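You operate a simulated robot arm through the tools that you are given. There is no shell and no other tool. Be economical: measure what you need, move in short steps, check, and stop when the job is done.

You run a simulated two-armed robot. Do the job below in one go: nothing can be reset, and whatever is moved stays where it is left.

Task
Open the hex nuts drawer, put the black nut from the inside of the hex nuts drawer on the orange flat box and shut the drawer again. Open the bolts drawer, put the gold bolt on the machine end of the tool bench away in the inside of the bolts drawer, then shut the drawer. Take the dented steel cup and put it on the slot 95 of the blue rack. Pick up the red t key with one hand, pass it to the other hand and put it on the slot 93 of the blue rack. Take the round block from the steel bench top behind the trays and put it on the top of the wooden bench. Put the steel ring on the slot 91 of the blue rack. Put the small brass cup from the machine end of the tool bench in the inside of the rinse tray. Put the bent cup in the inside of the rinse tray. Turn the length dial to 15. The order is free. Set down upright: gold bolt.

The check looks at the end state, three seconds after you hand in, the way a careful person would. Anything else that was tipped, shoved, dropped, spilled or broken makes it a failure.

Robot
Two 7-joint arms with two-finger parallel grippers on one trunk, on a base that drives. Base frame: it is fixed to the floor where the robot stands at the start and does not move with it; the origin is under the middle of the robot, x ahead of it, y to its left, z up. Readings come in mm, rad, newtons and seconds.
The left shoulder is at the start at [70, 130, 987], the right one opposite. Places, roughly: SLOT 91 of the blue rack (18x20 cm) [4500, 100, 800]; SLOT 93 of the blue rack (18x20 cm) [5080, 240, 800]; SLOT 95 of the blue rack (18x20 cm) [4780, 160, 1160]; bent cup (6x4x4 cm) [-2900, -1800, 400]; black nut (4x3x2 cm) [3500, -100, 200]; bolts drawer [3500, -100, 600]; dented steel cup (5x5x4 cm) [2000, 3500, 800]; gold bolt (4x4x6 cm) [2700, -200, 900]; hex nuts drawer [3500, -100, 200]; inside of the bolts drawer [3500, -200, 600]; inside of the rinse tray [-1100, -1400, 900]; length dial [-5700, -2400, 900]; orange flat box [5500, 3500, 750]; red t key (10x4x12 cm) [2000, 3200, 900]; round block [2750, 3000, 750]; small brass cup (5x5x4 cm) [1400, -500, 900]; steel ring (6x6x2 cm) [1800, -400, 800]; top of the wooden bench [3200, 7400, 800]. Payload 1.57 kg a hand.
Tool frame (each hand has its own): the origin (TCP) lies between the finger pads and is the grasp point; the fingertips stand 30 mm ahead of it; z points along the fingers, y is the line along which they close. Largest opening 80 mm; finger width 17, thickness 12; the body of the gripper, 40 by 82 mm, starts 80 mm behind the TCP.
Orientation is that of the tool frame in the base frame, as a unit quaternion [w, x, y, z]. With the fingers straight down and closing along the base's y, the tool's x points along the base's -x, its y along +y and its z along -z.

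Tools
- The arms move only by the tool arm_command. It takes "left_series", "right_series" or both (then of equal length, played together; a hand with none holds still); each is a list of rows, each a list of 7 numbers: the shift along the tool's x, y, z in cm, then the turn, a rotation vector about the tool's x, y, z in rad, then the opening, from 0 (shut) to 1 (fully open). In form: [[x, y, z, ax, ay, az, jaw], ...]. A call has 1 to 20 rows; each row shifts and turns the commanded pose from where the row before left it, along the tool's axes as they then stand. Each row takes 0.2 s and may step no farther than 50 mm and 0.15 rad from the row before; otherwise, or with a gripper value out of range, the whole call is refused. Where a pose cannot be reached the arm comes as near as it can. A force on the tool above 40 N (or 10 N above the force at the start of the call, whichever is more), or a blocked arm, ends the call early, and 0.2 s more pass. The fingers move at their own pace (about 108 mm/s each) and stop on an object; they squeeze with about 43 N. The grip force told is the motor's: it shows also when the fingers shut on nothing. Time passes only in rows, and 0.2 s behind the last, so rows that do not move let the fingers close. It gives the time, the measured TCP pose, the force on the tool (base axes), the opening and the grip force at its end, in the units of the frame above (readings bear some noise), with the torque about the TCP (base axes, N m) and any sound that the robot's microphone picked up, and new pictures: "views" is both (left out), scene, wrist or none (wrist: the cameras of the hands that moved).
- Cameras (640 x 400 px; columns grow to the right, rows downward): "scene" is now at [127.2, 5.6, 1195.5]; the picture's right is [0.09, -1.00, 0.00], its down [-0.74, -0.07, -0.67] and it looks along [0.67, 0.06, -0.74] (base axes); focal length 251 px, centre (320, 200). "left" rides on the left gripper at [72, 7, -122] in its tool frame; the picture's right is [-0.09, 1.00, 0.00], its down [-0.84, -0.08, -0.54] and it looks along [-0.54, -0.05, 0.84] (tool axes); focal length 238 px, centre (320, 200). "right" rides on the right gripper at [72, -7, -122] in its tool frame; the picture's right is [0.09, 1.00, 0.00], its down [-0.84, 0.08, -0.54] and it looks along [-0.54, 0.05, 0.84] (tool axes); focal length 238 px, centre (320, 200). There is no depth. A picture from a camera that has moved, and an enlarged one, comes with that camera's place and axes in the base frame and with its lens.
- slide_trunk(by): slides the trunk up (or, below 0, down) by that many mm; the arms and the scene camera ride with it, the base frame stays. It gives what a move gives, with no picture.
- roll_base(legs): drives the robot by 1 to 6 legs, each [ahead, left, turn to the left] in mm, mm and rad, along the robot's own axes; the way and the turn of a leg run together, so that a leg with both is an arc; at most 1500 mm and 3.142 rad a leg. The arms and the cameras ride along, it lands a little off, and it stops where it bumps. It gives what a move gives, and a new picture of the scene camera.
- aim_head(pan, tilt): turns the head with the scene camera to pan (to the left, within 1.501 rad either way) and tilt (down, from -0.506 to 1.204), counted from straight ahead of the robot. It gives what a move gives, and a new picture of the scene camera.
- enlarge(camera, box): a new picture of the part [left, top, right, bottom] of that camera's present view, enlarged. No time passes.
- sign_off(): hands the job in; it is judged then, once.

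Go step by step. Nothing tells you exact positions but the pictures and the camera data: compare them with the known pose of the tool, close in by small moves and look again before you grip or let go. The budget is 546 turns and 360 pictures, counting those below and the enlarged ones. Unless the task says otherwise, let go and move clear before handing in.

The tools are called after "Emit:" as a command line: name --argument value ..., lists and objects as JSON in quotes. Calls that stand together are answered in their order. arm_command: Moves the arms, as the interface text tells. Its arguments: {"type":"object","properties":{"left_series":{"type":"array","items":{"type":"array","items":{"type":"number"}}},"right_series":{"type":"array","items":{"type":"array","items":{"type":"number"}}},"views":{"type":"string","enum":["both","scene","wrist","none"]}},"required":[]} The other tools are called the same way: slide_trunk (by) slides the trunk up or down; roll_base (legs) drives the base; aim_head (pan, tilt) turns the head that bears the scene camera; enlarge (camera, box) takes an enlarged picture of a part of a camera's view; sign_off () hands the job in.

At the start:

```text
clock: 0.0
left_eef_pos: [292.1, 147.1, 627.1]
left_tool_rot: [0.0, 0.0, 1.0, 0.001]
left_wrist_force: [-0.3, -0.4, -0.3]
left_wrist_torque: [0.01, -0.01, 0.0]
left_grip_width: 79.9
left_finger_force: 0.0
right_eef_pos: [308.6, -112.1, 608.3]
right_tool_rot: [0.0, 0.0, 1.0, 0.0]
right_wrist_force: [-0.3, 0.0, 0.7]
right_wrist_torque: [0.03, 0.0, -0.01]
right_grip_width: 80.2
right_finger_force: 0.0
trunk travel left (down, up): [-624.0, 316.0]
robot x, y, heading: [1.9, -0.7, -0.002]
head pan, tilt: [0.091, 0.838]
```

scene: 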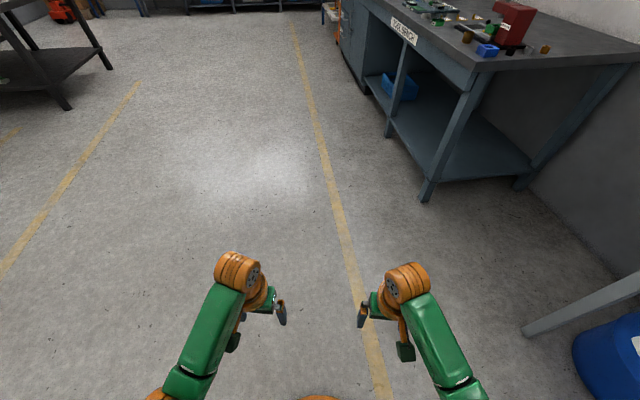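
right: 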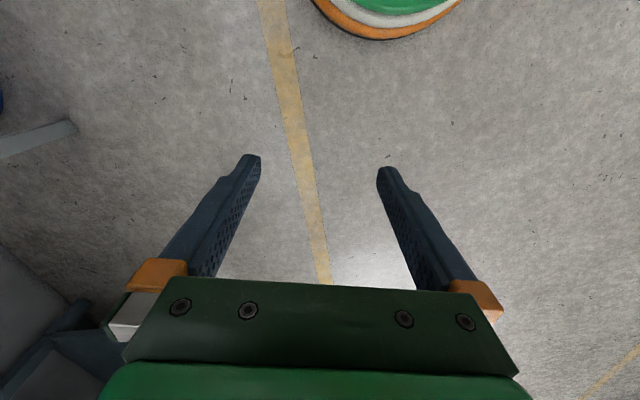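
left: 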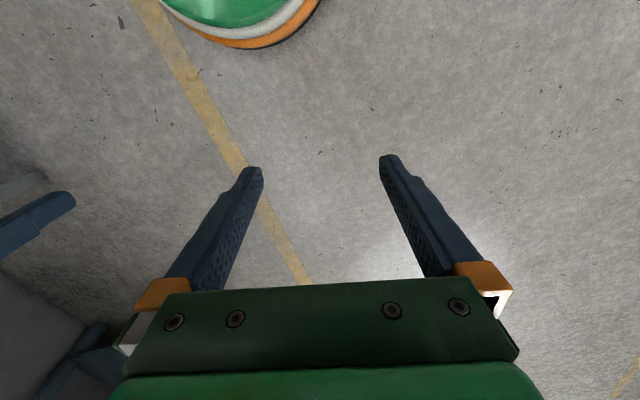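

I see the tool bench ahead on the right and a floor lane ahead. I'll look around with the head level first.

Emit:
aim_head --pan 0 --tilt 0.3

Emit:
aim_head --pan 1.2 --tilt 0.3

Emit:
aim_head --pan -1.2 --tilt 0.4

```text
clock: 1.0
left_eef_pos: [293.3, 147.7, 626.8]
left_tool_rot: [0.0, 0.0, 1.0, 0.0]
left_wrist_force: [0.0, -0.3, 0.2]
left_wrist_torque: [-0.03, -0.01, 0.02]
left_grip_width: 79.9
left_finger_force: 0.1
right_eef_pos: [308.0, -112.5, 608.3]
right_tool_rot: [0.0, 0.0, 1.0, 0.0]
right_wrist_force: [0.4, -0.4, -0.5]
right_wrist_torque: [0.01, -0.03, 0.01]
right_grip_width: 80.2
right_finger_force: 0.1
trunk travel left (down, up): [-624.0, 316.0]
robot x, y, heading: [-2.7, -0.4, -0.001]
head pan, tilt: [0.0, 0.3]
camera scene: at [142.1, -1.5, 1242.8], right [0.0, -1.0, 0.0], down [-0.3, 0.0, -0.95], along [0.95, 0.0, -0.3], focal length 251 px, centre (320, 200)
```

scene: 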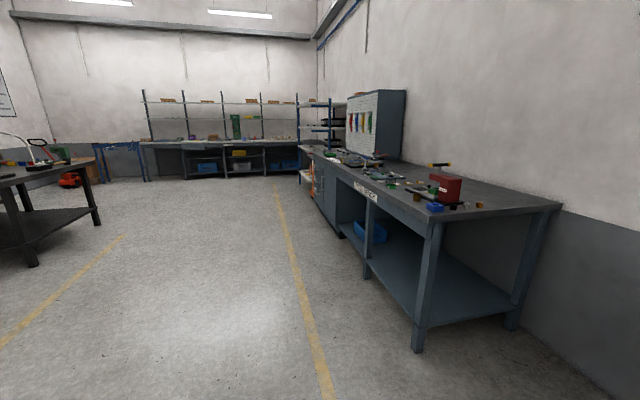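

```text
clock: 2.4
left_eef_pos: [292.3, 148.8, 626.4]
left_tool_rot: [0.0, 0.0, 1.0, 0.0]
left_wrist_force: [0.0, -0.5, -0.3]
left_wrist_torque: [0.01, 0.0, 0.0]
left_grip_width: 80.0
left_finger_force: 0.0
right_eef_pos: [307.6, -113.4, 607.4]
right_tool_rot: [-0.001, 0.0, 1.0, 0.0]
right_wrist_force: [0.0, -0.6, 0.0]
right_wrist_torque: [0.02, 0.01, -0.02]
right_grip_width: 80.3
right_finger_force: 0.1
trunk travel left (down, up): [-624.0, 316.0]
robot x, y, heading: [-1.1, 1.4, 0.0]
head pan, tilt: [1.201, 0.3]
camera scene: at [82.6, 85.5, 1242.9], right [0.93, -0.36, 0.0], down [-0.11, -0.28, -0.96], along [0.35, 0.89, -0.3], focal length 251 px, centre (320, 200)
```

scene: 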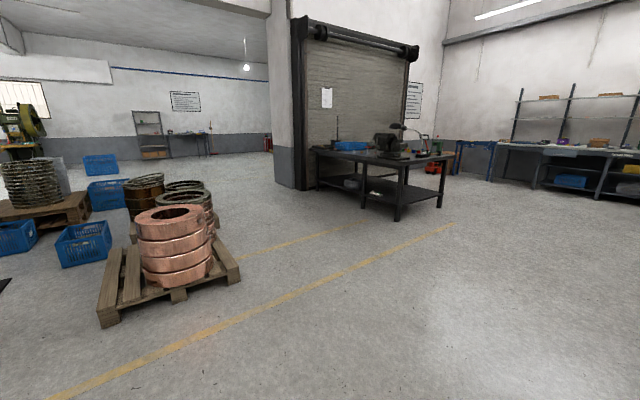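

```text
clock: 4.6
left_eef_pos: [292.2, 149.1, 626.0]
left_tool_rot: [0.0, 0.0, 1.0, -0.001]
left_wrist_force: [0.6, 0.0, -0.3]
left_wrist_torque: [0.0, -0.02, -0.01]
left_grip_width: 80.1
left_finger_force: 0.1
right_eef_pos: [307.1, -112.6, 607.8]
right_tool_rot: [0.0, 0.0, 1.0, -0.001]
right_wrist_force: [-0.3, 0.5, -0.3]
right_wrist_torque: [-0.02, 0.0, -0.01]
right_grip_width: 79.5
right_finger_force: 0.0
trunk travel left (down, up): [-624.0, 316.0]
robot x, y, heading: [3.3, -0.5, 0.001]
head pan, tilt: [-1.201, 0.4]
camera scene: at [82.3, -87.8, 1233.7], right [-0.93, -0.36, 0.0], down [-0.14, 0.36, -0.92], along [0.33, -0.86, -0.39], focal length 251 px, centre (320, 200)
```

scene: 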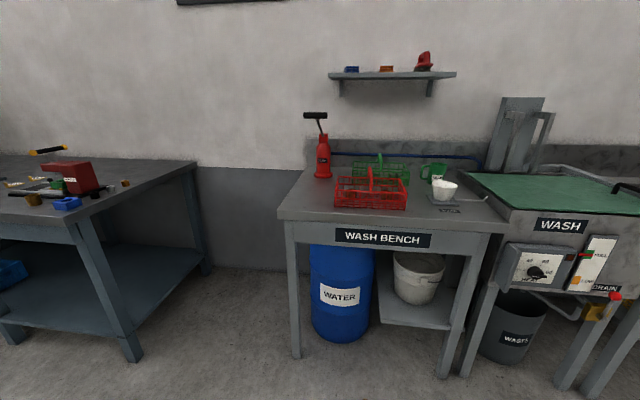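

The room is turned about 0.25 rad left relative to my base frame. I'll raise the trunk and test arm reach in free space.

Emit:
slide_trunk --by 250

Emit:
arm_command --right_series '[[-5, 0, 0, 0, 0, 0, 1], [-5, 0, 0, 0, 0, 0, 1], [-5, 0, 0, 0, 0, 0, 1], [-5, 0, 0, 0, 0, 0, 1], [-5, 0, 0, 0, 0, 0, 1], [-5, 0, 0, 0, 0, 0, 1]]' --left_series '[[-5, 0, 5, 0, 0, 0, 1], [-5, 0, 5, 0, 0, 0, 1], [-5, 0, 0, 0, 0, 0, 1], [-5, 0, 0, 0, 0, 0, 1], [-5, 0, 0, 0, 0, 0, 1], [-5, 0, 0, 0, 0, 0, 1]]' --views "none"

```text
clock: 7.1
left_eef_pos: [293.2, 148.5, 876.0]
left_tool_rot: [0.0, 0.0, 1.0, -0.001]
left_wrist_force: [0.2, 0.3, -0.3]
left_wrist_torque: [0.01, -0.02, 0.01]
left_grip_width: 80.0
left_finger_force: 0.0
right_eef_pos: [308.3, -113.6, 856.1]
right_tool_rot: [0.0, 0.0, 1.0, 0.0]
right_wrist_force: [-0.3, -0.3, 0.0]
right_wrist_torque: [0.03, 0.01, 0.0]
right_grip_width: 80.0
right_finger_force: 0.0
trunk travel left (down, up): [-874.0, 66.0]
robot x, y, heading: [1.5, 0.1, 0.006]
head pan, tilt: [-1.201, 0.4]
```

```text
refused: row 1 steps farther than a row can; nothing moved
```

Emit:
arm_command --right_series '[[-5, 0, 0, 0, 0, 0, 1], [-5, 0, 0, 0, 0, 0, 1], [-5, 0, 0, 0, 0, 0, 1], [-5, 0, 0, 0, 0, 0, 1], [-5, 0, 0, 0, 0, 0, 1], [-5, 0, 0, 0, 0, 0, 1]]' --left_series '[[0, 0, 5, 0, 0, 0, 1], [0, 0, 5, 0, 0, 0, 1], [-5, 0, 0, 0, 0, 0, 1], [-5, 0, 0, 0, 0, 0, 1], [-5, 0, 0, 0, 0, 0, 1], [-5, 0, 0, 0, 0, 0, 1]]' --views "none"

```text
clock: 8.5
left_eef_pos: [420.1, 150.5, 795.2]
left_tool_rot: [0.0, 0.0, 1.0, 0.0]
left_wrist_force: [0.0, -0.6, -0.2]
left_wrist_torque: [0.0, -0.01, -0.01]
left_grip_width: 79.6
left_finger_force: 0.0
left hand out of reach, approached as far as the arm can: row 5, 6
right_eef_pos: [457.1, -119.6, 868.3]
right_tool_rot: [-0.001, 0.0, 1.0, -0.001]
right_wrist_force: [0.0, -0.9, 0.9]
right_wrist_torque: [0.0, -0.03, -0.02]
right_grip_width: 79.8
right_finger_force: 0.2
right hand out of reach, approached as far as the arm can: row 3, 4, 5, 6
trunk travel left (down, up): [-874.0, 66.0]
robot x, y, heading: [0.5, -2.5, -0.003]
head pan, tilt: [-1.201, 0.4]
```

Reach is about 45 cm from the axis at useful height. I'll pull the arms back and up, and drive to the near end of the tool bench.

Emit:
arm_command --right_series '[[5, 0, 0, 0, 0, 0, 1], [5, 0, 0, 0, 0, 0, 1], [5, 0, 0, 0, 0, 0, 1], [0, 0, -5, 0, 0, 0, 1], [0, 0, -5, 0, 0, 0, 1], [0, 0, -5, 0, 0, 0, 1]]' --left_series '[[5, 0, 0, 0, 0, 0, 1], [5, 0, 0, 0, 0, 0, 1], [0, 0, -5, 0, 0, 0, 1], [0, 0, -5, 0, 0, 0, 1], [0, 0, -5, 0, 0, 0, 1], [0, 0, -5, 0, 0, 0, 1]]' --views "none"

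Emit:
roll_base --legs '[[1250, 0, 0], [0, 0, -1.31]]'

Emit:
aim_head --pan 0 --tilt 0.9

```text
clock: 9.9
left_eef_pos: [320.4, 151.3, 993.4]
left_tool_rot: [-0.001, 0.001, 1.0, 0.001]
left_wrist_force: [0.1, -0.3, 0.9]
left_wrist_torque: [0.02, -0.02, -0.02]
left_grip_width: 79.9
left_finger_force: 0.1
right_eef_pos: [304.1, -120.1, 1018.7]
right_tool_rot: [0.0, 0.001, 1.0, -0.002]
right_wrist_force: [0.0, 0.1, -0.8]
right_wrist_torque: [0.01, -0.01, -0.01]
right_grip_width: 80.2
right_finger_force: 0.1
trunk travel left (down, up): [-874.0, 66.0]
robot x, y, heading: [-0.4, -1.7, -0.003]
head pan, tilt: [-1.201, 0.4]
```

```text
clock: 19.5
left_eef_pos: [1503.5, -246.5, 994.2]
left_tool_rot: [0.0, 0.594, 0.804, -0.001]
left_wrist_force: [0.3, -0.1, -0.4]
left_wrist_torque: [0.03, 0.01, -0.01]
left_grip_width: 79.7
left_finger_force: 0.0
right_eef_pos: [1241.4, -310.2, 1018.4]
right_tool_rot: [0.0, 0.594, 0.805, 0.0]
right_wrist_force: [0.2, 0.5, 0.7]
right_wrist_torque: [0.0, 0.01, 0.01]
right_grip_width: 80.2
right_finger_force: 0.0
trunk travel left (down, up): [-874.0, 66.0]
robot x, y, heading: [1263.4, 17.1, -1.273]
head pan, tilt: [-1.201, 0.4]
camera scene: at [1205.9, -90.4, 1483.7], right [-0.62, 0.78, 0.0], down [0.31, 0.24, -0.92], along [-0.72, -0.57, -0.39], focal length 251 px, centre (320, 200)
```

scene: 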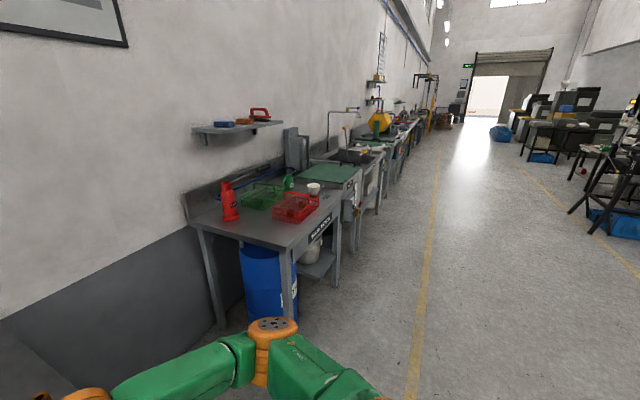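

```text
clock: 20.9
left_eef_pos: [1503.1, -246.3, 993.7]
left_tool_rot: [0.0, 0.594, 0.805, 0.0]
left_wrist_force: [0.6, 0.4, -0.1]
left_wrist_torque: [0.01, 0.0, 0.03]
left_grip_width: 80.2
left_finger_force: 0.0
right_eef_pos: [1240.0, -311.2, 1018.1]
right_tool_rot: [0.0, 0.594, 0.805, -0.001]
right_wrist_force: [-0.1, -0.1, -0.3]
right_wrist_torque: [0.03, 0.01, 0.03]
right_grip_width: 80.3
right_finger_force: 0.2
trunk travel left (down, up): [-874.0, 66.0]
robot x, y, heading: [1267.4, 12.5, -1.27]
head pan, tilt: [0.0, 0.901]
camera scene: at [1300.4, -105.3, 1440.7], right [-0.96, -0.29, 0.0], down [-0.23, 0.75, -0.62], along [0.18, -0.59, -0.78], focal length 251 px, centre (320, 200)
```

scene: 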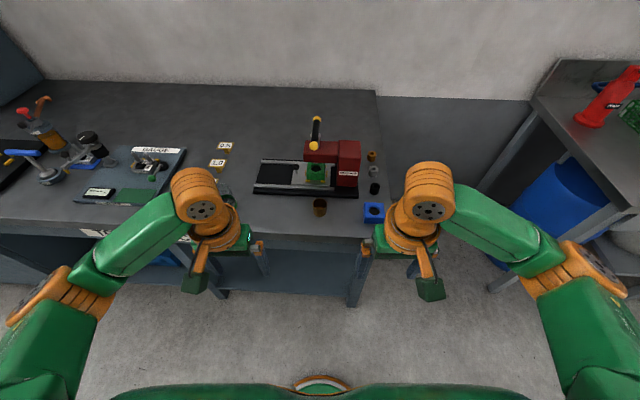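

A vise machine, small cylinders and tags are on the bench. I'll enlarge the area.

Emit:
enlarge --camera "scene" --box '[200, 110, 400, 235]'

Emit:
enlarge --camera "scene" --box '[0, 90, 200, 240]'

```text
3.20 times, centred on (300, 172) of scene
camera zoom: at [1300.4, -105.3, 1440.7], right [-0.96, -0.29, 0.0], down [-0.23, 0.75, -0.62], along [0.18, -0.59, -0.78], focal length 804 px, centre (384, 288)
```

zoom: 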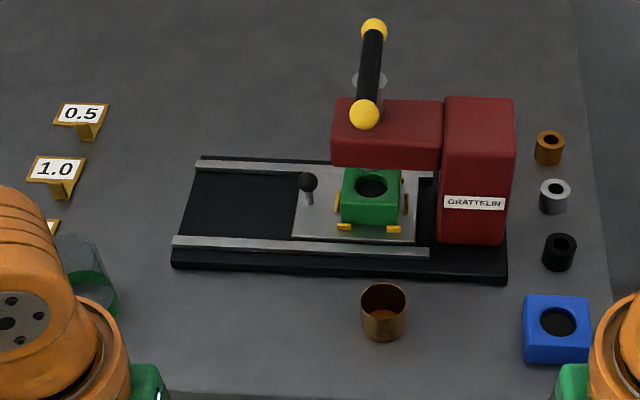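

```text
2.67 times, centred on (100, 165) of scene
camera zoom: at [1300.4, -105.3, 1440.7], right [-0.96, -0.29, 0.0], down [-0.23, 0.75, -0.62], along [0.18, -0.59, -0.78], focal length 670 px, centre (907, 293)
```

zoom: 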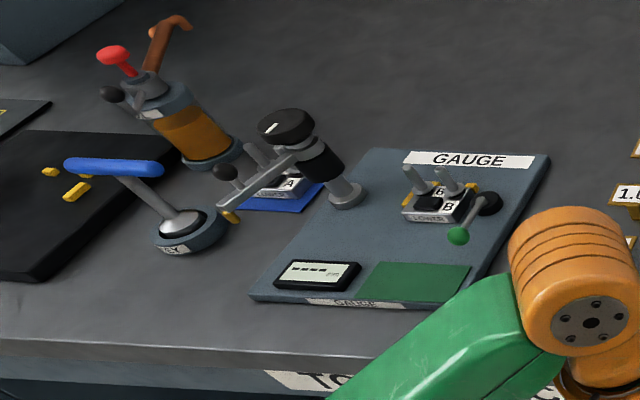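

The small brass cup is at about (1420, -497). I'll move closer so the left hand can take it.

Emit:
roll_base --legs '[[130, -145, 0]]'

Emit:
arm_command --left_series '[[-4, 0, 0, 0, 0, 0, 1], [0, 0, 0, 0, 0, 0, 1]]' --views "wrist"

```text
clock: 22.5
left_eef_pos: [1407.4, -408.2, 993.9]
left_tool_rot: [0.001, 0.594, 0.804, -0.001]
left_wrist_force: [0.8, -0.1, -0.4]
left_wrist_torque: [0.0, -0.01, 0.0]
left_grip_width: 79.9
left_finger_force: 0.0
right_eef_pos: [1144.0, -472.7, 1020.8]
right_tool_rot: [-0.001, 0.594, 0.804, -0.001]
right_wrist_force: [-0.6, 0.1, 1.0]
right_wrist_torque: [-0.01, 0.03, 0.02]
right_grip_width: 79.7
right_finger_force: 0.0
trunk travel left (down, up): [-874.0, 66.0]
robot x, y, heading: [1167.8, -148.3, -1.275]
head pan, tilt: [0.0, 0.901]
camera scene: at [1204.9, -266.2, 1440.9], right [-0.96, -0.29, 0.0], down [-0.23, 0.75, -0.62], along [0.18, -0.6, -0.78], focal length 251 px, centre (320, 200)
```

scene: 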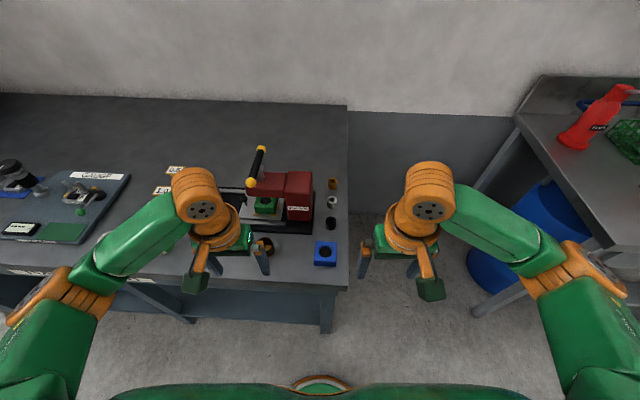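

```text
clock: 23.1
left_eef_pos: [1418.8, -448.6, 992.5]
left_tool_rot: [0.0, 0.594, 0.804, 0.0]
left_wrist_force: [-0.4, 1.1, 0.6]
left_wrist_torque: [-0.03, 0.0, 0.03]
left_grip_width: 79.9
left_finger_force: 0.0
right_eef_pos: [1143.2, -474.2, 1018.6]
right_tool_rot: [0.0, 0.594, 0.804, -0.001]
right_wrist_force: [0.6, 0.7, -0.3]
right_wrist_torque: [-0.04, -0.02, 0.02]
right_grip_width: 79.8
right_finger_force: 0.1
trunk travel left (down, up): [-874.0, 66.0]
robot x, y, heading: [1165.5, -148.3, -1.273]
head pan, tilt: [0.0, 0.901]
camera left: at [1403.4, -377.1, 1114.4], right [0.98, 0.2, 0.0], down [0.17, -0.82, 0.54], along [0.11, -0.53, -0.84], focal length 238 px, centre (320, 200)
```

left: 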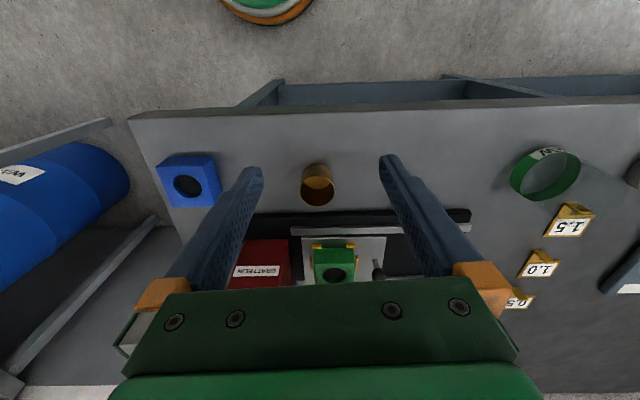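

The brass cup is about 5 cm further ahead. I'll shift forward and lower halfway, then look again.

Emit:
arm_command --left_series '[[-4.9, -0.5, 0, 0, 0, 0, 1], [0, 0, 4, 0, 0, 0, 1], [0, 0, 3, 0, 0, 0, 1], [0, 0, 0, 0, 0, 0, 1]]' --views "wrist"

```text
clock: 24.1
left_eef_pos: [1426.6, -498.0, 922.1]
left_tool_rot: [0.0, 0.594, 0.804, 0.001]
left_wrist_force: [0.1, 1.2, 0.2]
left_wrist_torque: [-0.04, -0.01, 0.0]
left_grip_width: 79.9
left_finger_force: 0.0
right_eef_pos: [1142.0, -475.6, 1019.5]
right_tool_rot: [0.0, 0.594, 0.804, 0.0]
right_wrist_force: [0.6, 0.0, 0.9]
right_wrist_torque: [-0.01, 0.03, 0.01]
right_grip_width: 79.7
right_finger_force: 0.1
trunk travel left (down, up): [-874.0, 66.0]
robot x, y, heading: [1167.1, -145.6, -1.269]
head pan, tilt: [0.0, 0.901]
camera left: at [1411.9, -426.6, 1043.8], right [0.98, 0.2, 0.0], down [0.17, -0.82, 0.54], along [0.11, -0.53, -0.84], focal length 238 px, centre (320, 200)
```

left: 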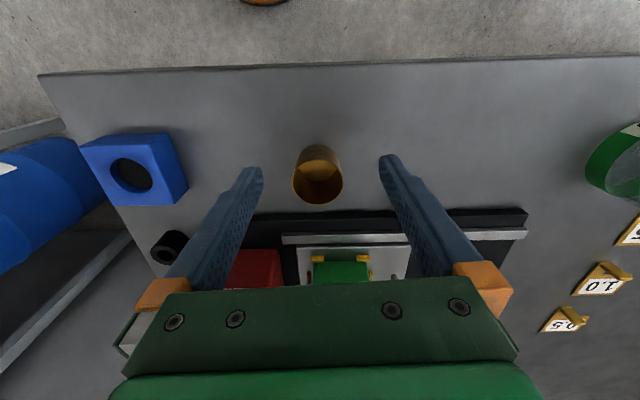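

Stereo suggests the bench top is at z≈825 and the cup 24 mm further ahead. I'll correct and go down more.

Emit:
arm_command --left_series '[[-2.4, 0, 0, 0, 0, 0, 1], [0, 0, 3.5, 0, 0, 0, 1], [0, 0, 0, 0, 0, 0, 1]]' --views "wrist"

```text
clock: 24.9
left_eef_pos: [1433.4, -519.9, 888.5]
left_tool_rot: [-0.001, 0.594, 0.804, 0.0]
left_wrist_force: [-0.4, 0.6, 0.1]
left_wrist_torque: [-0.01, 0.01, -0.03]
left_grip_width: 80.1
left_finger_force: 0.2
right_eef_pos: [1142.9, -473.6, 1019.0]
right_tool_rot: [0.0, 0.595, 0.804, 0.0]
right_wrist_force: [-0.4, 0.7, -0.3]
right_wrist_torque: [0.01, 0.02, 0.0]
right_grip_width: 80.0
right_finger_force: 0.0
trunk travel left (down, up): [-874.0, 66.0]
robot x, y, heading: [1167.1, -152.0, -1.274]
head pan, tilt: [0.0, 0.901]
camera left: at [1418.6, -449.7, 1009.0], right [0.98, 0.2, 0.0], down [0.17, -0.82, 0.54], along [0.11, -0.53, -0.84], focal length 238 px, centre (320, 200)
```

left: 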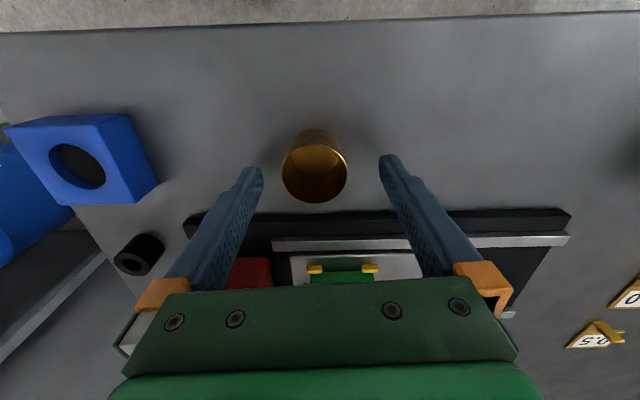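

The cup is centred now; I'll lower slightly more and grip.

Emit:
arm_command --left_series '[[0.5, -0.2, 0, 0, 0, 0, 1], [0, 0, 1.3, 0, 0, 0, 1], [0, 0, 0, 0, 0, 0, 0.3], [0, 0, 0, 0, 0, 0, 0], [0, 0, 0, 0, 0, 0, 0], [0, 0, 0, 0, 0, 0, 0]]' --views "wrist"

```text
clock: 26.3
left_eef_pos: [1431.6, -517.1, 876.4]
left_tool_rot: [0.0, 0.594, 0.804, 0.001]
left_wrist_force: [1.0, 0.2, -0.4]
left_wrist_torque: [0.02, -0.03, 0.0]
left_grip_width: 40.1
left_finger_force: 42.3
right_eef_pos: [1142.6, -474.5, 1019.3]
right_tool_rot: [0.0, 0.594, 0.804, 0.0]
right_wrist_force: [1.0, -0.5, 0.4]
right_wrist_torque: [0.02, 0.05, 0.01]
right_grip_width: 79.9
right_finger_force: 0.0
trunk travel left (down, up): [-874.0, 66.0]
robot x, y, heading: [1169.3, -148.2, -1.273]
head pan, tilt: [0.0, 0.901]
camera left: at [1415.9, -446.0, 996.9], right [0.98, 0.2, 0.0], down [0.17, -0.82, 0.54], along [0.11, -0.53, -0.84], focal length 238 px, centre (320, 200)
```

left: 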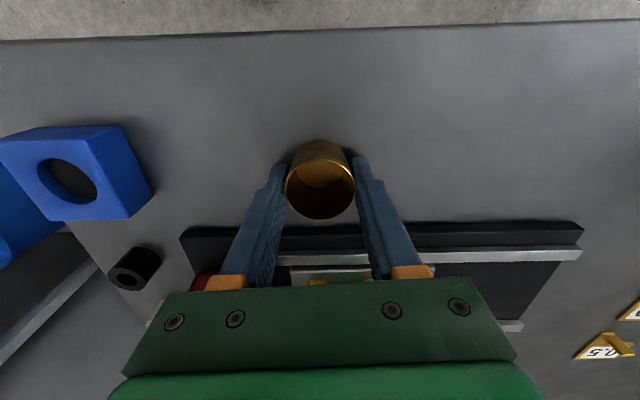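

Cup gripped (40 mm). I'll lift, back off, and slide along to the rinse tray area.

Emit:
arm_command --left_series '[[0, 0, -5, 0, 0, 0, 0], [0, 0, -5, 0, 0, 0, 0], [0, 0, -5, 0, 0, 0, 0], [5, 0, 0, 0, 0, 0, 0], [5, 0, 0, 0, 0, 0, 0]]' --views "none"

Emit:
roll_base --legs '[[-450, 0, 0], [0, -1500, 0], [0, -900, 0]]'

Emit:
aim_head --pan 0 --tilt 0.5

```text
clock: 27.5
left_eef_pos: [1400.3, -418.2, 1025.2]
left_tool_rot: [0.001, 0.593, 0.805, 0.001]
left_wrist_force: [-0.5, 0.0, 0.5]
left_wrist_torque: [-0.01, -0.05, 0.0]
left_grip_width: 40.1
left_finger_force: 43.4
right_eef_pos: [1142.9, -472.8, 1019.0]
right_tool_rot: [0.001, 0.594, 0.805, 0.0]
right_wrist_force: [1.3, -0.2, 0.0]
right_wrist_torque: [-0.02, 0.02, 0.01]
right_grip_width: 79.9
right_finger_force: 0.0
trunk travel left (down, up): [-874.0, 66.0]
robot x, y, heading: [1166.9, -146.7, -1.275]
head pan, tilt: [0.0, 0.901]
```

```text
clock: 41.6
left_eef_pos: [-1032.8, -690.2, 1023.6]
left_tool_rot: [0.001, 0.597, 0.803, 0.0]
left_wrist_force: [-0.1, 0.1, -0.3]
left_wrist_torque: [-0.01, 0.01, 0.03]
left_grip_width: 39.9
left_finger_force: 43.1
right_eef_pos: [-1289.8, -743.8, 1018.0]
right_tool_rot: [-0.001, 0.597, 0.802, -0.001]
right_wrist_force: [-0.5, -1.0, -1.1]
right_wrist_torque: [0.0, -0.03, -0.02]
right_grip_width: 80.0
right_finger_force: 0.2
trunk travel left (down, up): [-874.0, 66.0]
robot x, y, heading: [-1265.3, -415.2, -1.282]
head pan, tilt: [0.0, 0.901]
camera scene: at [-1227.5, -538.3, 1440.6], right [-0.96, -0.29, 0.0], down [-0.23, 0.75, -0.62], along [0.18, -0.6, -0.78], focal length 251 px, centre (320, 200)
```

scene: 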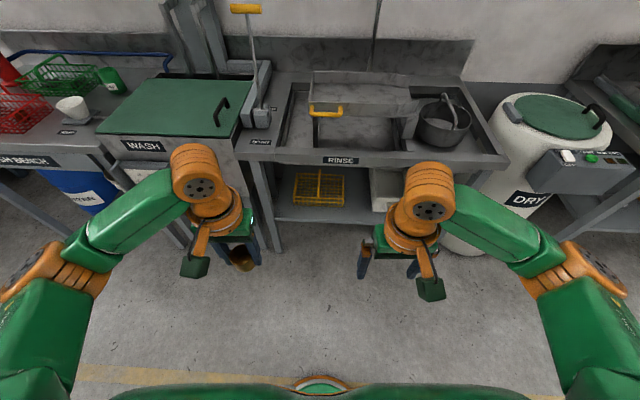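

```text
clock: 42.5
left_eef_pos: [-1034.7, -691.5, 1024.4]
left_tool_rot: [0.0, 0.598, 0.802, 0.0]
left_wrist_force: [0.5, -0.2, 0.4]
left_wrist_torque: [-0.03, -0.01, 0.02]
left_grip_width: 40.2
left_finger_force: 43.1
right_eef_pos: [-1291.9, -742.5, 1018.3]
right_tool_rot: [0.0, 0.597, 0.802, 0.0]
right_wrist_force: [-0.7, -0.2, 0.7]
right_wrist_torque: [-0.02, 0.03, -0.02]
right_grip_width: 80.2
right_finger_force: 0.0
trunk travel left (down, up): [-874.0, 66.0]
robot x, y, heading: [-1265.7, -416.0, -1.279]
head pan, tilt: [0.0, 0.499]
camera scene: at [-1224.3, -553.5, 1474.4], right [-0.96, -0.29, 0.0], down [-0.14, 0.46, -0.88], along [0.25, -0.84, -0.48], focal length 251 px, centre (320, 200)
```

scene: 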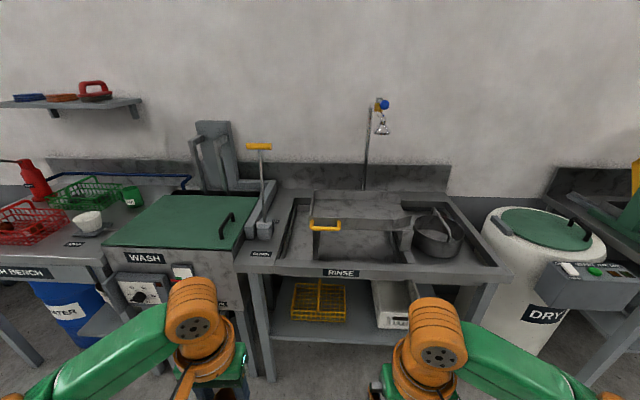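

Emit:
enlarge --camera "scene" --box '[230, 150, 510, 330]'

```text
2.22 times, centred on (370, 240) of scene
camera zoom: at [-1224.3, -553.5, 1474.4], right [-0.96, -0.29, 0.0], down [-0.14, 0.46, -0.88], along [0.25, -0.84, -0.48], focal length 558 px, centre (209, 111)
```

zoom: 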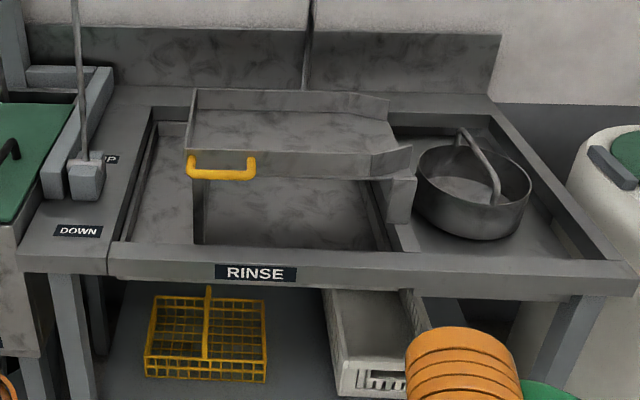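

The rinse tray is the tilting tray with the yellow handle. I'll raise both hands and approach in two steps.

Emit:
arm_command --left_series '[[0, 0, -5, 0, 0, 0, 0], [0, 0, -5, 0, 0, 0, 0]]' --right_series '[[5, 0, -2, 0, 0, 0, 1], [0, 0, -5, 0, 0, 0, 1]]' --views "none"

```text
refused: row 1 steps farther than a row can; nothing moved
```

Emit:
arm_command --left_series '[[0, 0, -5, 0, 0, 0, 0], [0, 0, -5, 0, 0, 0, 0]]' --right_series '[[0, 0, -5, 0, 0, 0, 1], [0, 0, -5, 0, 0, 0, 1]]' --views "none"

Emit:
roll_base --legs '[[330, -270, 0]]'

```text
clock: 43.1
left_eef_pos: [-1031.0, -691.2, 1125.7]
left_tool_rot: [0.0, 0.597, 0.802, 0.001]
left_wrist_force: [-0.1, -0.8, -0.2]
left_wrist_torque: [-0.02, 0.0, 0.01]
left_grip_width: 40.2
left_finger_force: 42.9
right_eef_pos: [-1290.2, -742.1, 1118.5]
right_tool_rot: [0.001, 0.598, 0.802, 0.0]
right_wrist_force: [-0.5, 1.0, -0.4]
right_wrist_torque: [0.0, -0.02, -0.04]
right_grip_width: 80.1
right_finger_force: 0.1
trunk travel left (down, up): [-874.0, 66.0]
robot x, y, heading: [-1263.0, -416.6, -1.28]
head pan, tilt: [0.0, 0.499]
```

```text
clock: 45.7
left_eef_pos: [-1196.9, -1093.7, 1126.8]
left_tool_rot: [0.001, 0.596, 0.803, -0.001]
left_wrist_force: [0.0, 0.5, -0.5]
left_wrist_torque: [-0.04, 0.01, 0.02]
left_grip_width: 40.4
left_finger_force: 43.1
right_eef_pos: [-1456.4, -1144.5, 1118.4]
right_tool_rot: [0.0, 0.596, 0.803, -0.001]
right_wrist_force: [0.2, 0.7, -0.4]
right_wrist_torque: [-0.03, -0.05, 0.0]
right_grip_width: 80.0
right_finger_force: 0.0
trunk travel left (down, up): [-874.0, 66.0]
robot x, y, heading: [-1432.4, -821.7, -1.279]
head pan, tilt: [0.0, 0.499]
camera scene: at [-1389.7, -954.2, 1474.7], right [-0.96, -0.29, 0.0], down [-0.14, 0.46, -0.88], along [0.25, -0.84, -0.48], focal length 251 px, centre (320, 200)
```

scene: 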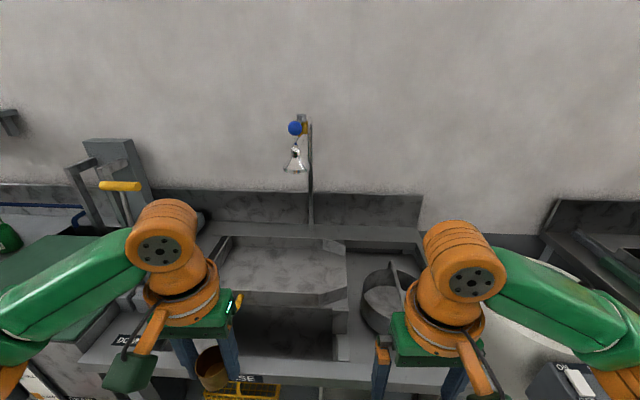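

The tray's front wall is about 577 mm ahead, slightly left. I'll drive in 180 mm more and look with the left wrist camera.

Emit:
roll_base --legs '[[180, 0, 0]]'

Emit:
arm_command --left_series '[[-5, 0, 0, 0, 0, 0, 0], [-5, 0, 0, 0, 0, 0, 0], [0, 0, 0, 0, 0, 0, 0]]' --views "wrist"

```text
clock: 47.2
left_eef_pos: [-1148.1, -1263.2, 1127.3]
left_tool_rot: [0.001, 0.598, 0.802, -0.001]
left_wrist_force: [0.4, 0.5, 0.8]
left_wrist_torque: [-0.02, -0.01, 0.0]
left_grip_width: 39.9
left_finger_force: 43.2
right_eef_pos: [-1405.7, -1314.4, 1118.9]
right_tool_rot: [0.002, 0.598, 0.801, 0.0]
right_wrist_force: [-0.9, -0.7, 0.0]
right_wrist_torque: [-0.02, -0.01, -0.01]
right_grip_width: 80.2
right_finger_force: 0.1
trunk travel left (down, up): [-874.0, 66.0]
robot x, y, heading: [-1382.2, -992.7, -1.283]
head pan, tilt: [0.0, 0.499]
camera scene: at [-1341.0, -1122.7, 1475.0], right [-0.96, -0.29, 0.0], down [-0.14, 0.46, -0.88], along [0.25, -0.84, -0.48], focal length 251 px, centre (320, 200)
```

scene: 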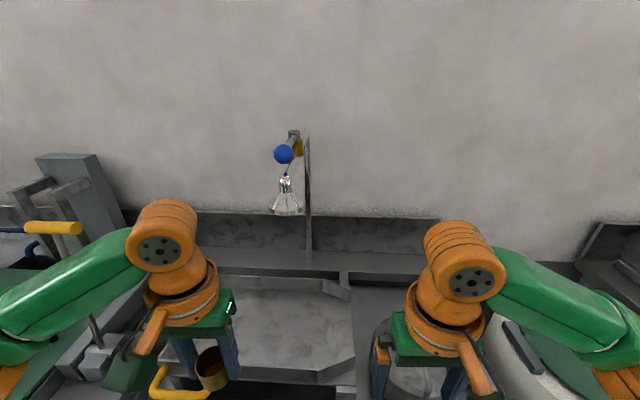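

```text
clock: 48.0
left_eef_pos: [-1117.9, -1361.9, 1127.5]
left_tool_rot: [0.001, 0.597, 0.802, 0.0]
left_wrist_force: [-0.9, 0.1, -0.8]
left_wrist_torque: [-0.04, 0.0, 0.01]
left_grip_width: 40.3
left_finger_force: 43.1
right_eef_pos: [-1406.5, -1316.7, 1118.6]
right_tool_rot: [0.0, 0.597, 0.802, 0.0]
right_wrist_force: [-0.3, 0.7, 0.2]
right_wrist_torque: [0.0, 0.03, -0.02]
right_grip_width: 80.0
right_finger_force: 0.0
trunk travel left (down, up): [-874.0, 66.0]
robot x, y, heading: [-1377.0, -990.3, -1.285]
head pan, tilt: [0.0, 0.499]
camera left: at [-1132.9, -1290.0, 1248.3], right [0.98, 0.2, 0.0], down [0.16, -0.82, 0.54], along [0.11, -0.53, -0.84], focal length 238 px, centre (320, 200)
```

left: 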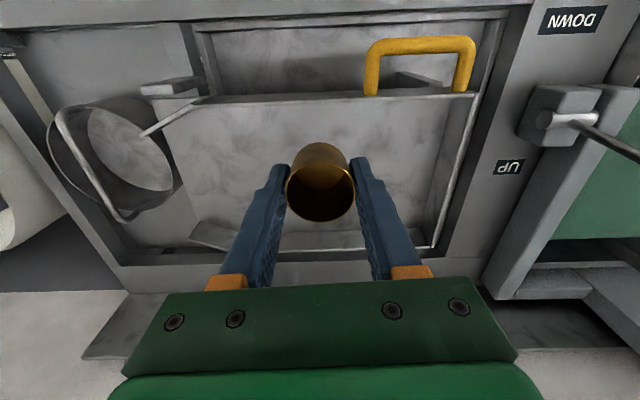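

The tray is beneath; I'll go 4 cm further in and lower, then check.

Emit:
arm_command --left_series '[[-4, 0, 0, 0, 0, 0, 0], [0, 0, 5, 0, 0, 0, 0], [0, 0, 5, 0, 0, 0, 0], [0, 0, 2, 0, 0, 0, 0], [0, 0, 0, 0, 0, 0, 0]]' --views "wrist"

```text
clock: 49.2
left_eef_pos: [-1106.6, -1403.6, 1006.7]
left_tool_rot: [0.0, 0.598, 0.802, 0.0]
left_wrist_force: [-0.3, 1.2, -0.4]
left_wrist_torque: [0.03, -0.01, -0.01]
left_grip_width: 40.2
left_finger_force: 42.7
right_eef_pos: [-1406.1, -1317.2, 1117.5]
right_tool_rot: [0.0, 0.597, 0.802, 0.001]
right_wrist_force: [-1.3, -0.4, 0.3]
right_wrist_torque: [-0.01, 0.0, 0.02]
right_grip_width: 79.8
right_finger_force: 0.0
trunk travel left (down, up): [-874.0, 66.0]
robot x, y, heading: [-1378.9, -990.1, -1.28]
head pan, tilt: [0.0, 0.499]
camera left: at [-1121.3, -1331.5, 1127.8], right [0.98, 0.2, 0.0], down [0.17, -0.82, 0.54], along [0.11, -0.53, -0.84], focal length 238 px, centre (320, 200)
```

left: 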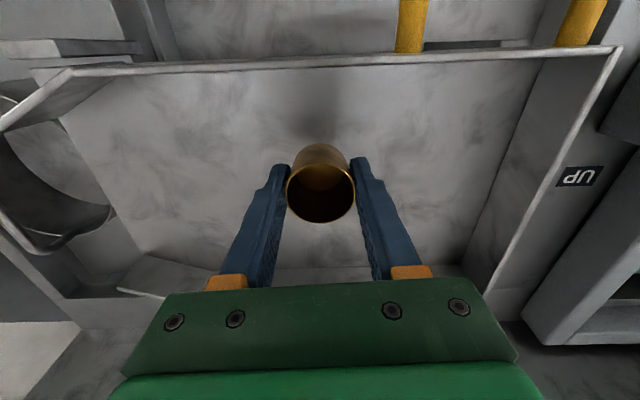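

Lowering further in small steps and watching force.

Emit:
arm_command --left_series '[[0, 0, 1, 0, 0, 0, 0], [0, 0, 1, 0, 0, 0, 0], [0, 0, 1, 0, 0, 0, 0], [0, 0, 0, 0, 0, 0, 0]]' --views "wrist"

```text
clock: 50.2
left_eef_pos: [-1105.3, -1400.5, 976.8]
left_tool_rot: [0.0, 0.598, 0.802, -0.001]
left_wrist_force: [-0.1, 0.6, -0.1]
left_wrist_torque: [-0.01, -0.02, -0.02]
left_grip_width: 40.2
left_finger_force: 43.1
right_eef_pos: [-1405.1, -1317.1, 1118.4]
right_tool_rot: [0.0, 0.598, 0.802, 0.0]
right_wrist_force: [-0.1, -0.2, 0.2]
right_wrist_torque: [-0.03, -0.01, -0.03]
right_grip_width: 80.2
right_finger_force: 0.1
trunk travel left (down, up): [-874.0, 66.0]
robot x, y, heading: [-1378.5, -989.3, -1.286]
head pan, tilt: [0.0, 0.499]
camera left: at [-1122.0, -1329.4, 1098.1], right [0.98, 0.2, 0.0], down [0.17, -0.82, 0.54], along [0.11, -0.53, -0.84], focal length 238 px, centre (320, 200)
```

left: 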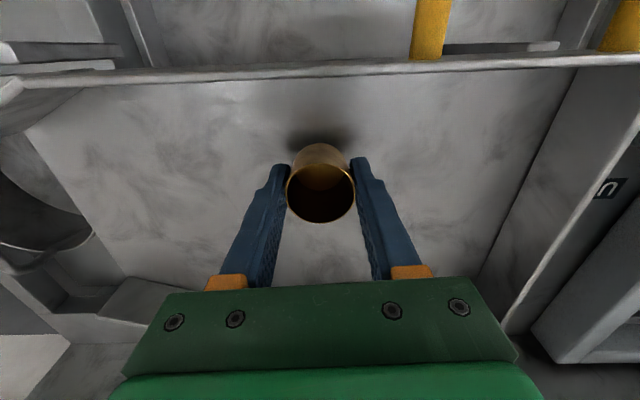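

Emit:
arm_command --left_series '[[0, 0, 0.7, 0, 0, 0, 0], [0, 0, 0.5, 0, 0, 0, 0], [0, 0, 0.5, 0, 0, 0, 0], [0, 0, 0, 0, 0, 0, 0]]' --views "wrist"

```text
clock: 51.2
left_eef_pos: [-1106.9, -1400.0, 960.4]
left_tool_rot: [0.0, 0.598, 0.802, -0.001]
left_wrist_force: [0.9, 0.9, 0.8]
left_wrist_torque: [0.02, -0.04, 0.03]
left_grip_width: 39.8
left_finger_force: 43.4
right_eef_pos: [-1406.1, -1317.3, 1118.2]
right_tool_rot: [0.0, 0.598, 0.802, 0.0]
right_wrist_force: [0.5, 0.6, -0.3]
right_wrist_torque: [0.01, -0.03, 0.0]
right_grip_width: 79.8
right_finger_force: 0.0
trunk travel left (down, up): [-874.0, 66.0]
robot x, y, heading: [-1377.3, -993.7, -1.278]
head pan, tilt: [0.0, 0.499]
camera left: at [-1121.6, -1329.4, 1081.3], right [0.98, 0.2, 0.0], down [0.17, -0.82, 0.54], along [0.11, -0.53, -0.84], focal length 238 px, centre (320, 200)
```

left: 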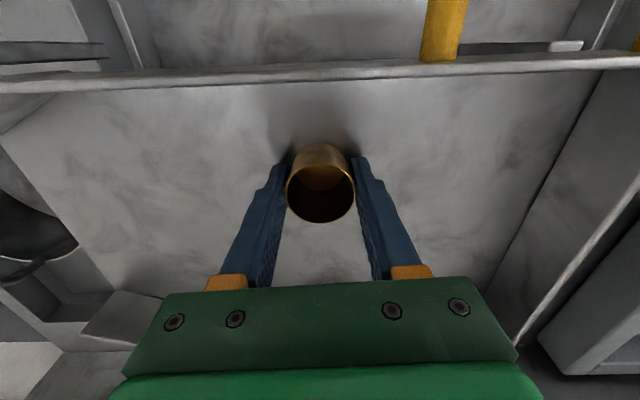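

Emit:
arm_command --left_series '[[0, 0, 0.4, 0, 0, 0, 0], [0, 0, 0.4, 0, 0, 0, 0], [0, 0, 0.4, 0, 0, 0, 0], [0, 0, 0.4, 0, 0, 0, 0], [0, 0, 0, 0, 0, 0, 0]]' --views "wrist"

```text
clock: 51.8
left_eef_pos: [-1107.7, -1399.9, 960.0]
left_tool_rot: [0.007, 0.598, 0.802, -0.005]
left_wrist_force: [1.7, 3.3, 17.7]
left_wrist_torque: [0.36, 0.08, -0.06]
left_grip_width: 40.0
left_finger_force: 42.7
right_eef_pos: [-1406.5, -1312.3, 1120.2]
right_tool_rot: [0.003, 0.597, 0.802, -0.001]
right_wrist_force: [-0.3, -0.5, -0.1]
right_wrist_torque: [0.0, -0.01, -0.01]
right_grip_width: 79.8
right_finger_force: 0.0
trunk travel left (down, up): [-874.0, 66.0]
robot x, y, heading: [-1374.8, -990.8, -1.282]
head pan, tilt: [0.0, 0.499]
stopped in row 2 (left hand): the force on the tool passed its limit at 45 N (the readings are from after the stop); the commanded pose is now the measured one
camera left: at [-1122.5, -1326.7, 1079.8], right [0.98, 0.2, 0.0], down [0.16, -0.82, 0.56], along [0.11, -0.55, -0.83], focal length 238 px, centre (320, 200)
```

left: 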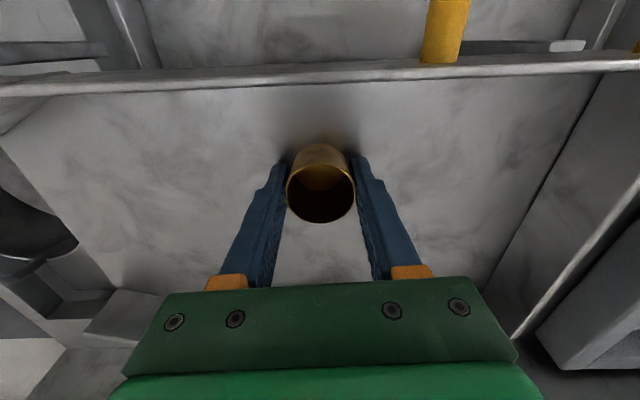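

The cup touches the tray floor; I'll release and lift straight up.

Emit:
arm_command --left_series '[[0, 0, -0.1, 0, 0, 0, 0], [0, 0, 0, 0, 0, 0, 0.8], [0, 0, 0, 0, 0, 0, 0.8], [0, 0, -3, 0, 0, 0, 0.8], [0, 0, -5, 0, 0, 0, 0.8], [0, 0, -5, 0, 0, 0, 0.8], [0, 0, -4, 0, 0, 0, 0.8], [5, 0, 0, 0, 0, 0, 0.8], [5, 0, 0, 0, 0, 0, 0.8]]' --views "wrist"

```text
clock: 53.8
left_eef_pos: [-1135.6, -1300.8, 1125.7]
left_tool_rot: [0.004, 0.597, 0.802, -0.002]
left_wrist_force: [0.1, 0.9, -0.3]
left_wrist_torque: [-0.02, -0.01, -0.02]
left_grip_width: 64.2
left_finger_force: 0.0
right_eef_pos: [-1405.4, -1314.6, 1118.5]
right_tool_rot: [0.0, 0.597, 0.802, -0.001]
right_wrist_force: [0.1, 0.8, -0.1]
right_wrist_torque: [-0.01, 0.0, -0.01]
right_grip_width: 79.8
right_finger_force: 0.1
trunk travel left (down, up): [-874.0, 66.0]
robot x, y, heading: [-1380.4, -991.9, -1.281]
head pan, tilt: [0.0, 0.499]
camera left: at [-1150.3, -1228.3, 1247.0], right [0.98, 0.2, 0.0], down [0.16, -0.82, 0.55], along [0.11, -0.54, -0.83], focal length 238 px, centre (320, 200)
```

left: 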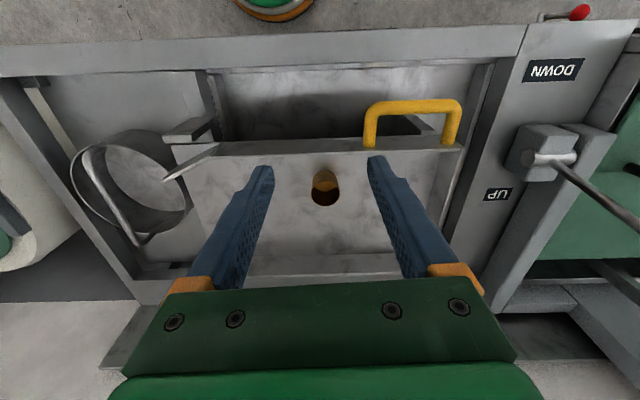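

The brass cup stands in the tray. Next I'll back off and slide along to the bent cup.

Emit:
roll_base --legs '[[-450, 0, 0], [0, -1500, 0]]'

Emit:
aim_head --pan 0 --tilt 0.75

```text
clock: 63.5
left_eef_pos: [-2680.2, -1306.0, 1126.3]
left_tool_rot: [0.004, 0.59, 0.807, -0.003]
left_wrist_force: [0.8, 0.3, -0.2]
left_wrist_torque: [0.0, 0.0, 0.05]
left_grip_width: 64.1
left_finger_force: 0.1
right_eef_pos: [-2950.6, -1323.5, 1118.2]
right_tool_rot: [0.0, 0.589, 0.808, 0.0]
right_wrist_force: [0.1, -0.4, 0.4]
right_wrist_torque: [0.0, -0.01, 0.01]
right_grip_width: 79.9
right_finger_force: 0.0
trunk travel left (down, up): [-874.0, 66.0]
robot x, y, heading: [-2930.8, -996.1, -1.258]
head pan, tilt: [0.0, 0.499]
camera scene: at [-2887.2, -1133.0, 1474.5], right [-0.95, -0.3, 0.0], down [-0.15, 0.46, -0.88], along [0.27, -0.84, -0.48], focal length 251 px, centre (320, 200)
```

scene: 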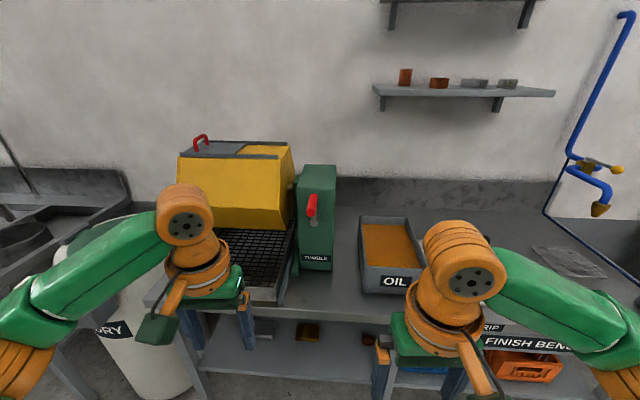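

```text
clock: 64.2
left_eef_pos: [-2681.2, -1305.6, 1125.2]
left_tool_rot: [0.004, 0.591, 0.807, -0.004]
left_wrist_force: [0.4, 0.7, 0.1]
left_wrist_torque: [0.02, 0.01, 0.0]
left_grip_width: 64.0
left_finger_force: 0.1
right_eef_pos: [-2949.9, -1324.6, 1118.3]
right_tool_rot: [0.0, 0.589, 0.808, 0.0]
right_wrist_force: [0.4, 0.0, -0.7]
right_wrist_torque: [-0.03, -0.01, -0.01]
right_grip_width: 80.0
right_finger_force: 0.0
trunk travel left (down, up): [-874.0, 66.0]
robot x, y, heading: [-2926.4, -996.6, -1.264]
head pan, tilt: [0.0, 0.75]
camera scene: at [-2890.5, -1125.5, 1452.6], right [-0.95, -0.3, 0.0], down [-0.21, 0.65, -0.73], along [0.22, -0.7, -0.68], focal length 251 px, centre (320, 200)
```

scene: 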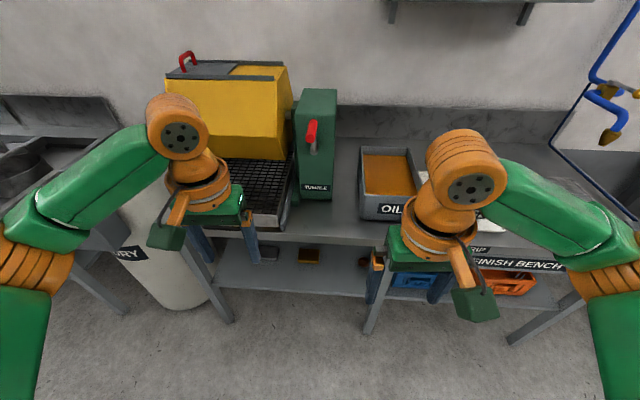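

Small items sit on the low shelf under the finish bench. I'll lower the trunk to look in.

Emit:
slide_trunk --by -650

Emit:
aim_head --pan 0 --tilt 0.45

Emit:
enlarge --camera "scene" --box '[160, 100, 480, 300]'

```text
refused: -650 is not a number from -400 to 400
```

```text
clock: 65.0
left_eef_pos: [-2681.2, -1304.8, 1125.9]
left_tool_rot: [0.004, 0.59, 0.808, -0.003]
left_wrist_force: [0.4, 0.5, 0.3]
left_wrist_torque: [0.01, -0.01, 0.01]
left_grip_width: 64.4
left_finger_force: 0.0
right_eef_pos: [-2950.0, -1323.7, 1118.1]
right_tool_rot: [0.0, 0.589, 0.808, 0.001]
right_wrist_force: [0.2, 0.0, -0.6]
right_wrist_torque: [-0.01, -0.02, 0.02]
right_grip_width: 79.9
right_finger_force: 0.1
trunk travel left (down, up): [-874.0, 66.0]
robot x, y, heading: [-2929.5, -1000.6, -1.265]
head pan, tilt: [0.0, 0.45]
camera scene: at [-2887.7, -1134.0, 1478.9], right [-0.95, -0.3, 0.0], down [-0.13, 0.42, -0.9], along [0.27, -0.86, -0.44], focal length 251 px, centre (320, 200)
```

scene: 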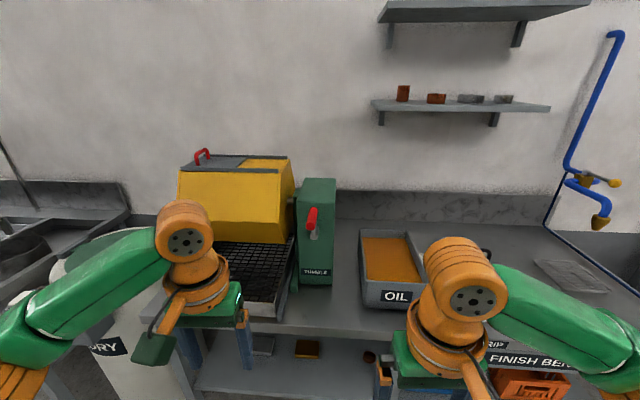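

```text
2.00 times, centred on (320, 200) of scene
camera zoom: at [-2887.7, -1134.0, 1478.9], right [-0.95, -0.3, 0.0], down [-0.13, 0.42, -0.9], along [0.27, -0.86, -0.44], focal length 503 px, centre (320, 200)
```

zoom: 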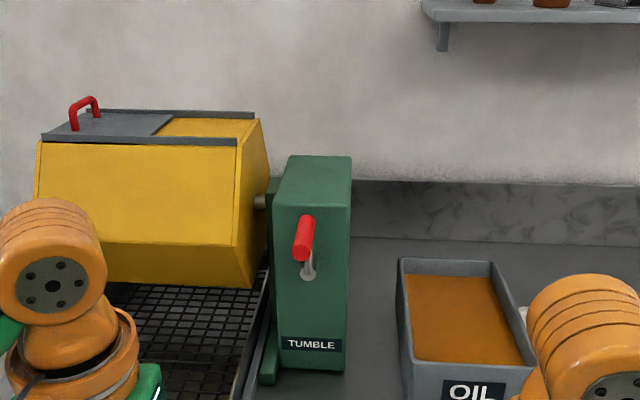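

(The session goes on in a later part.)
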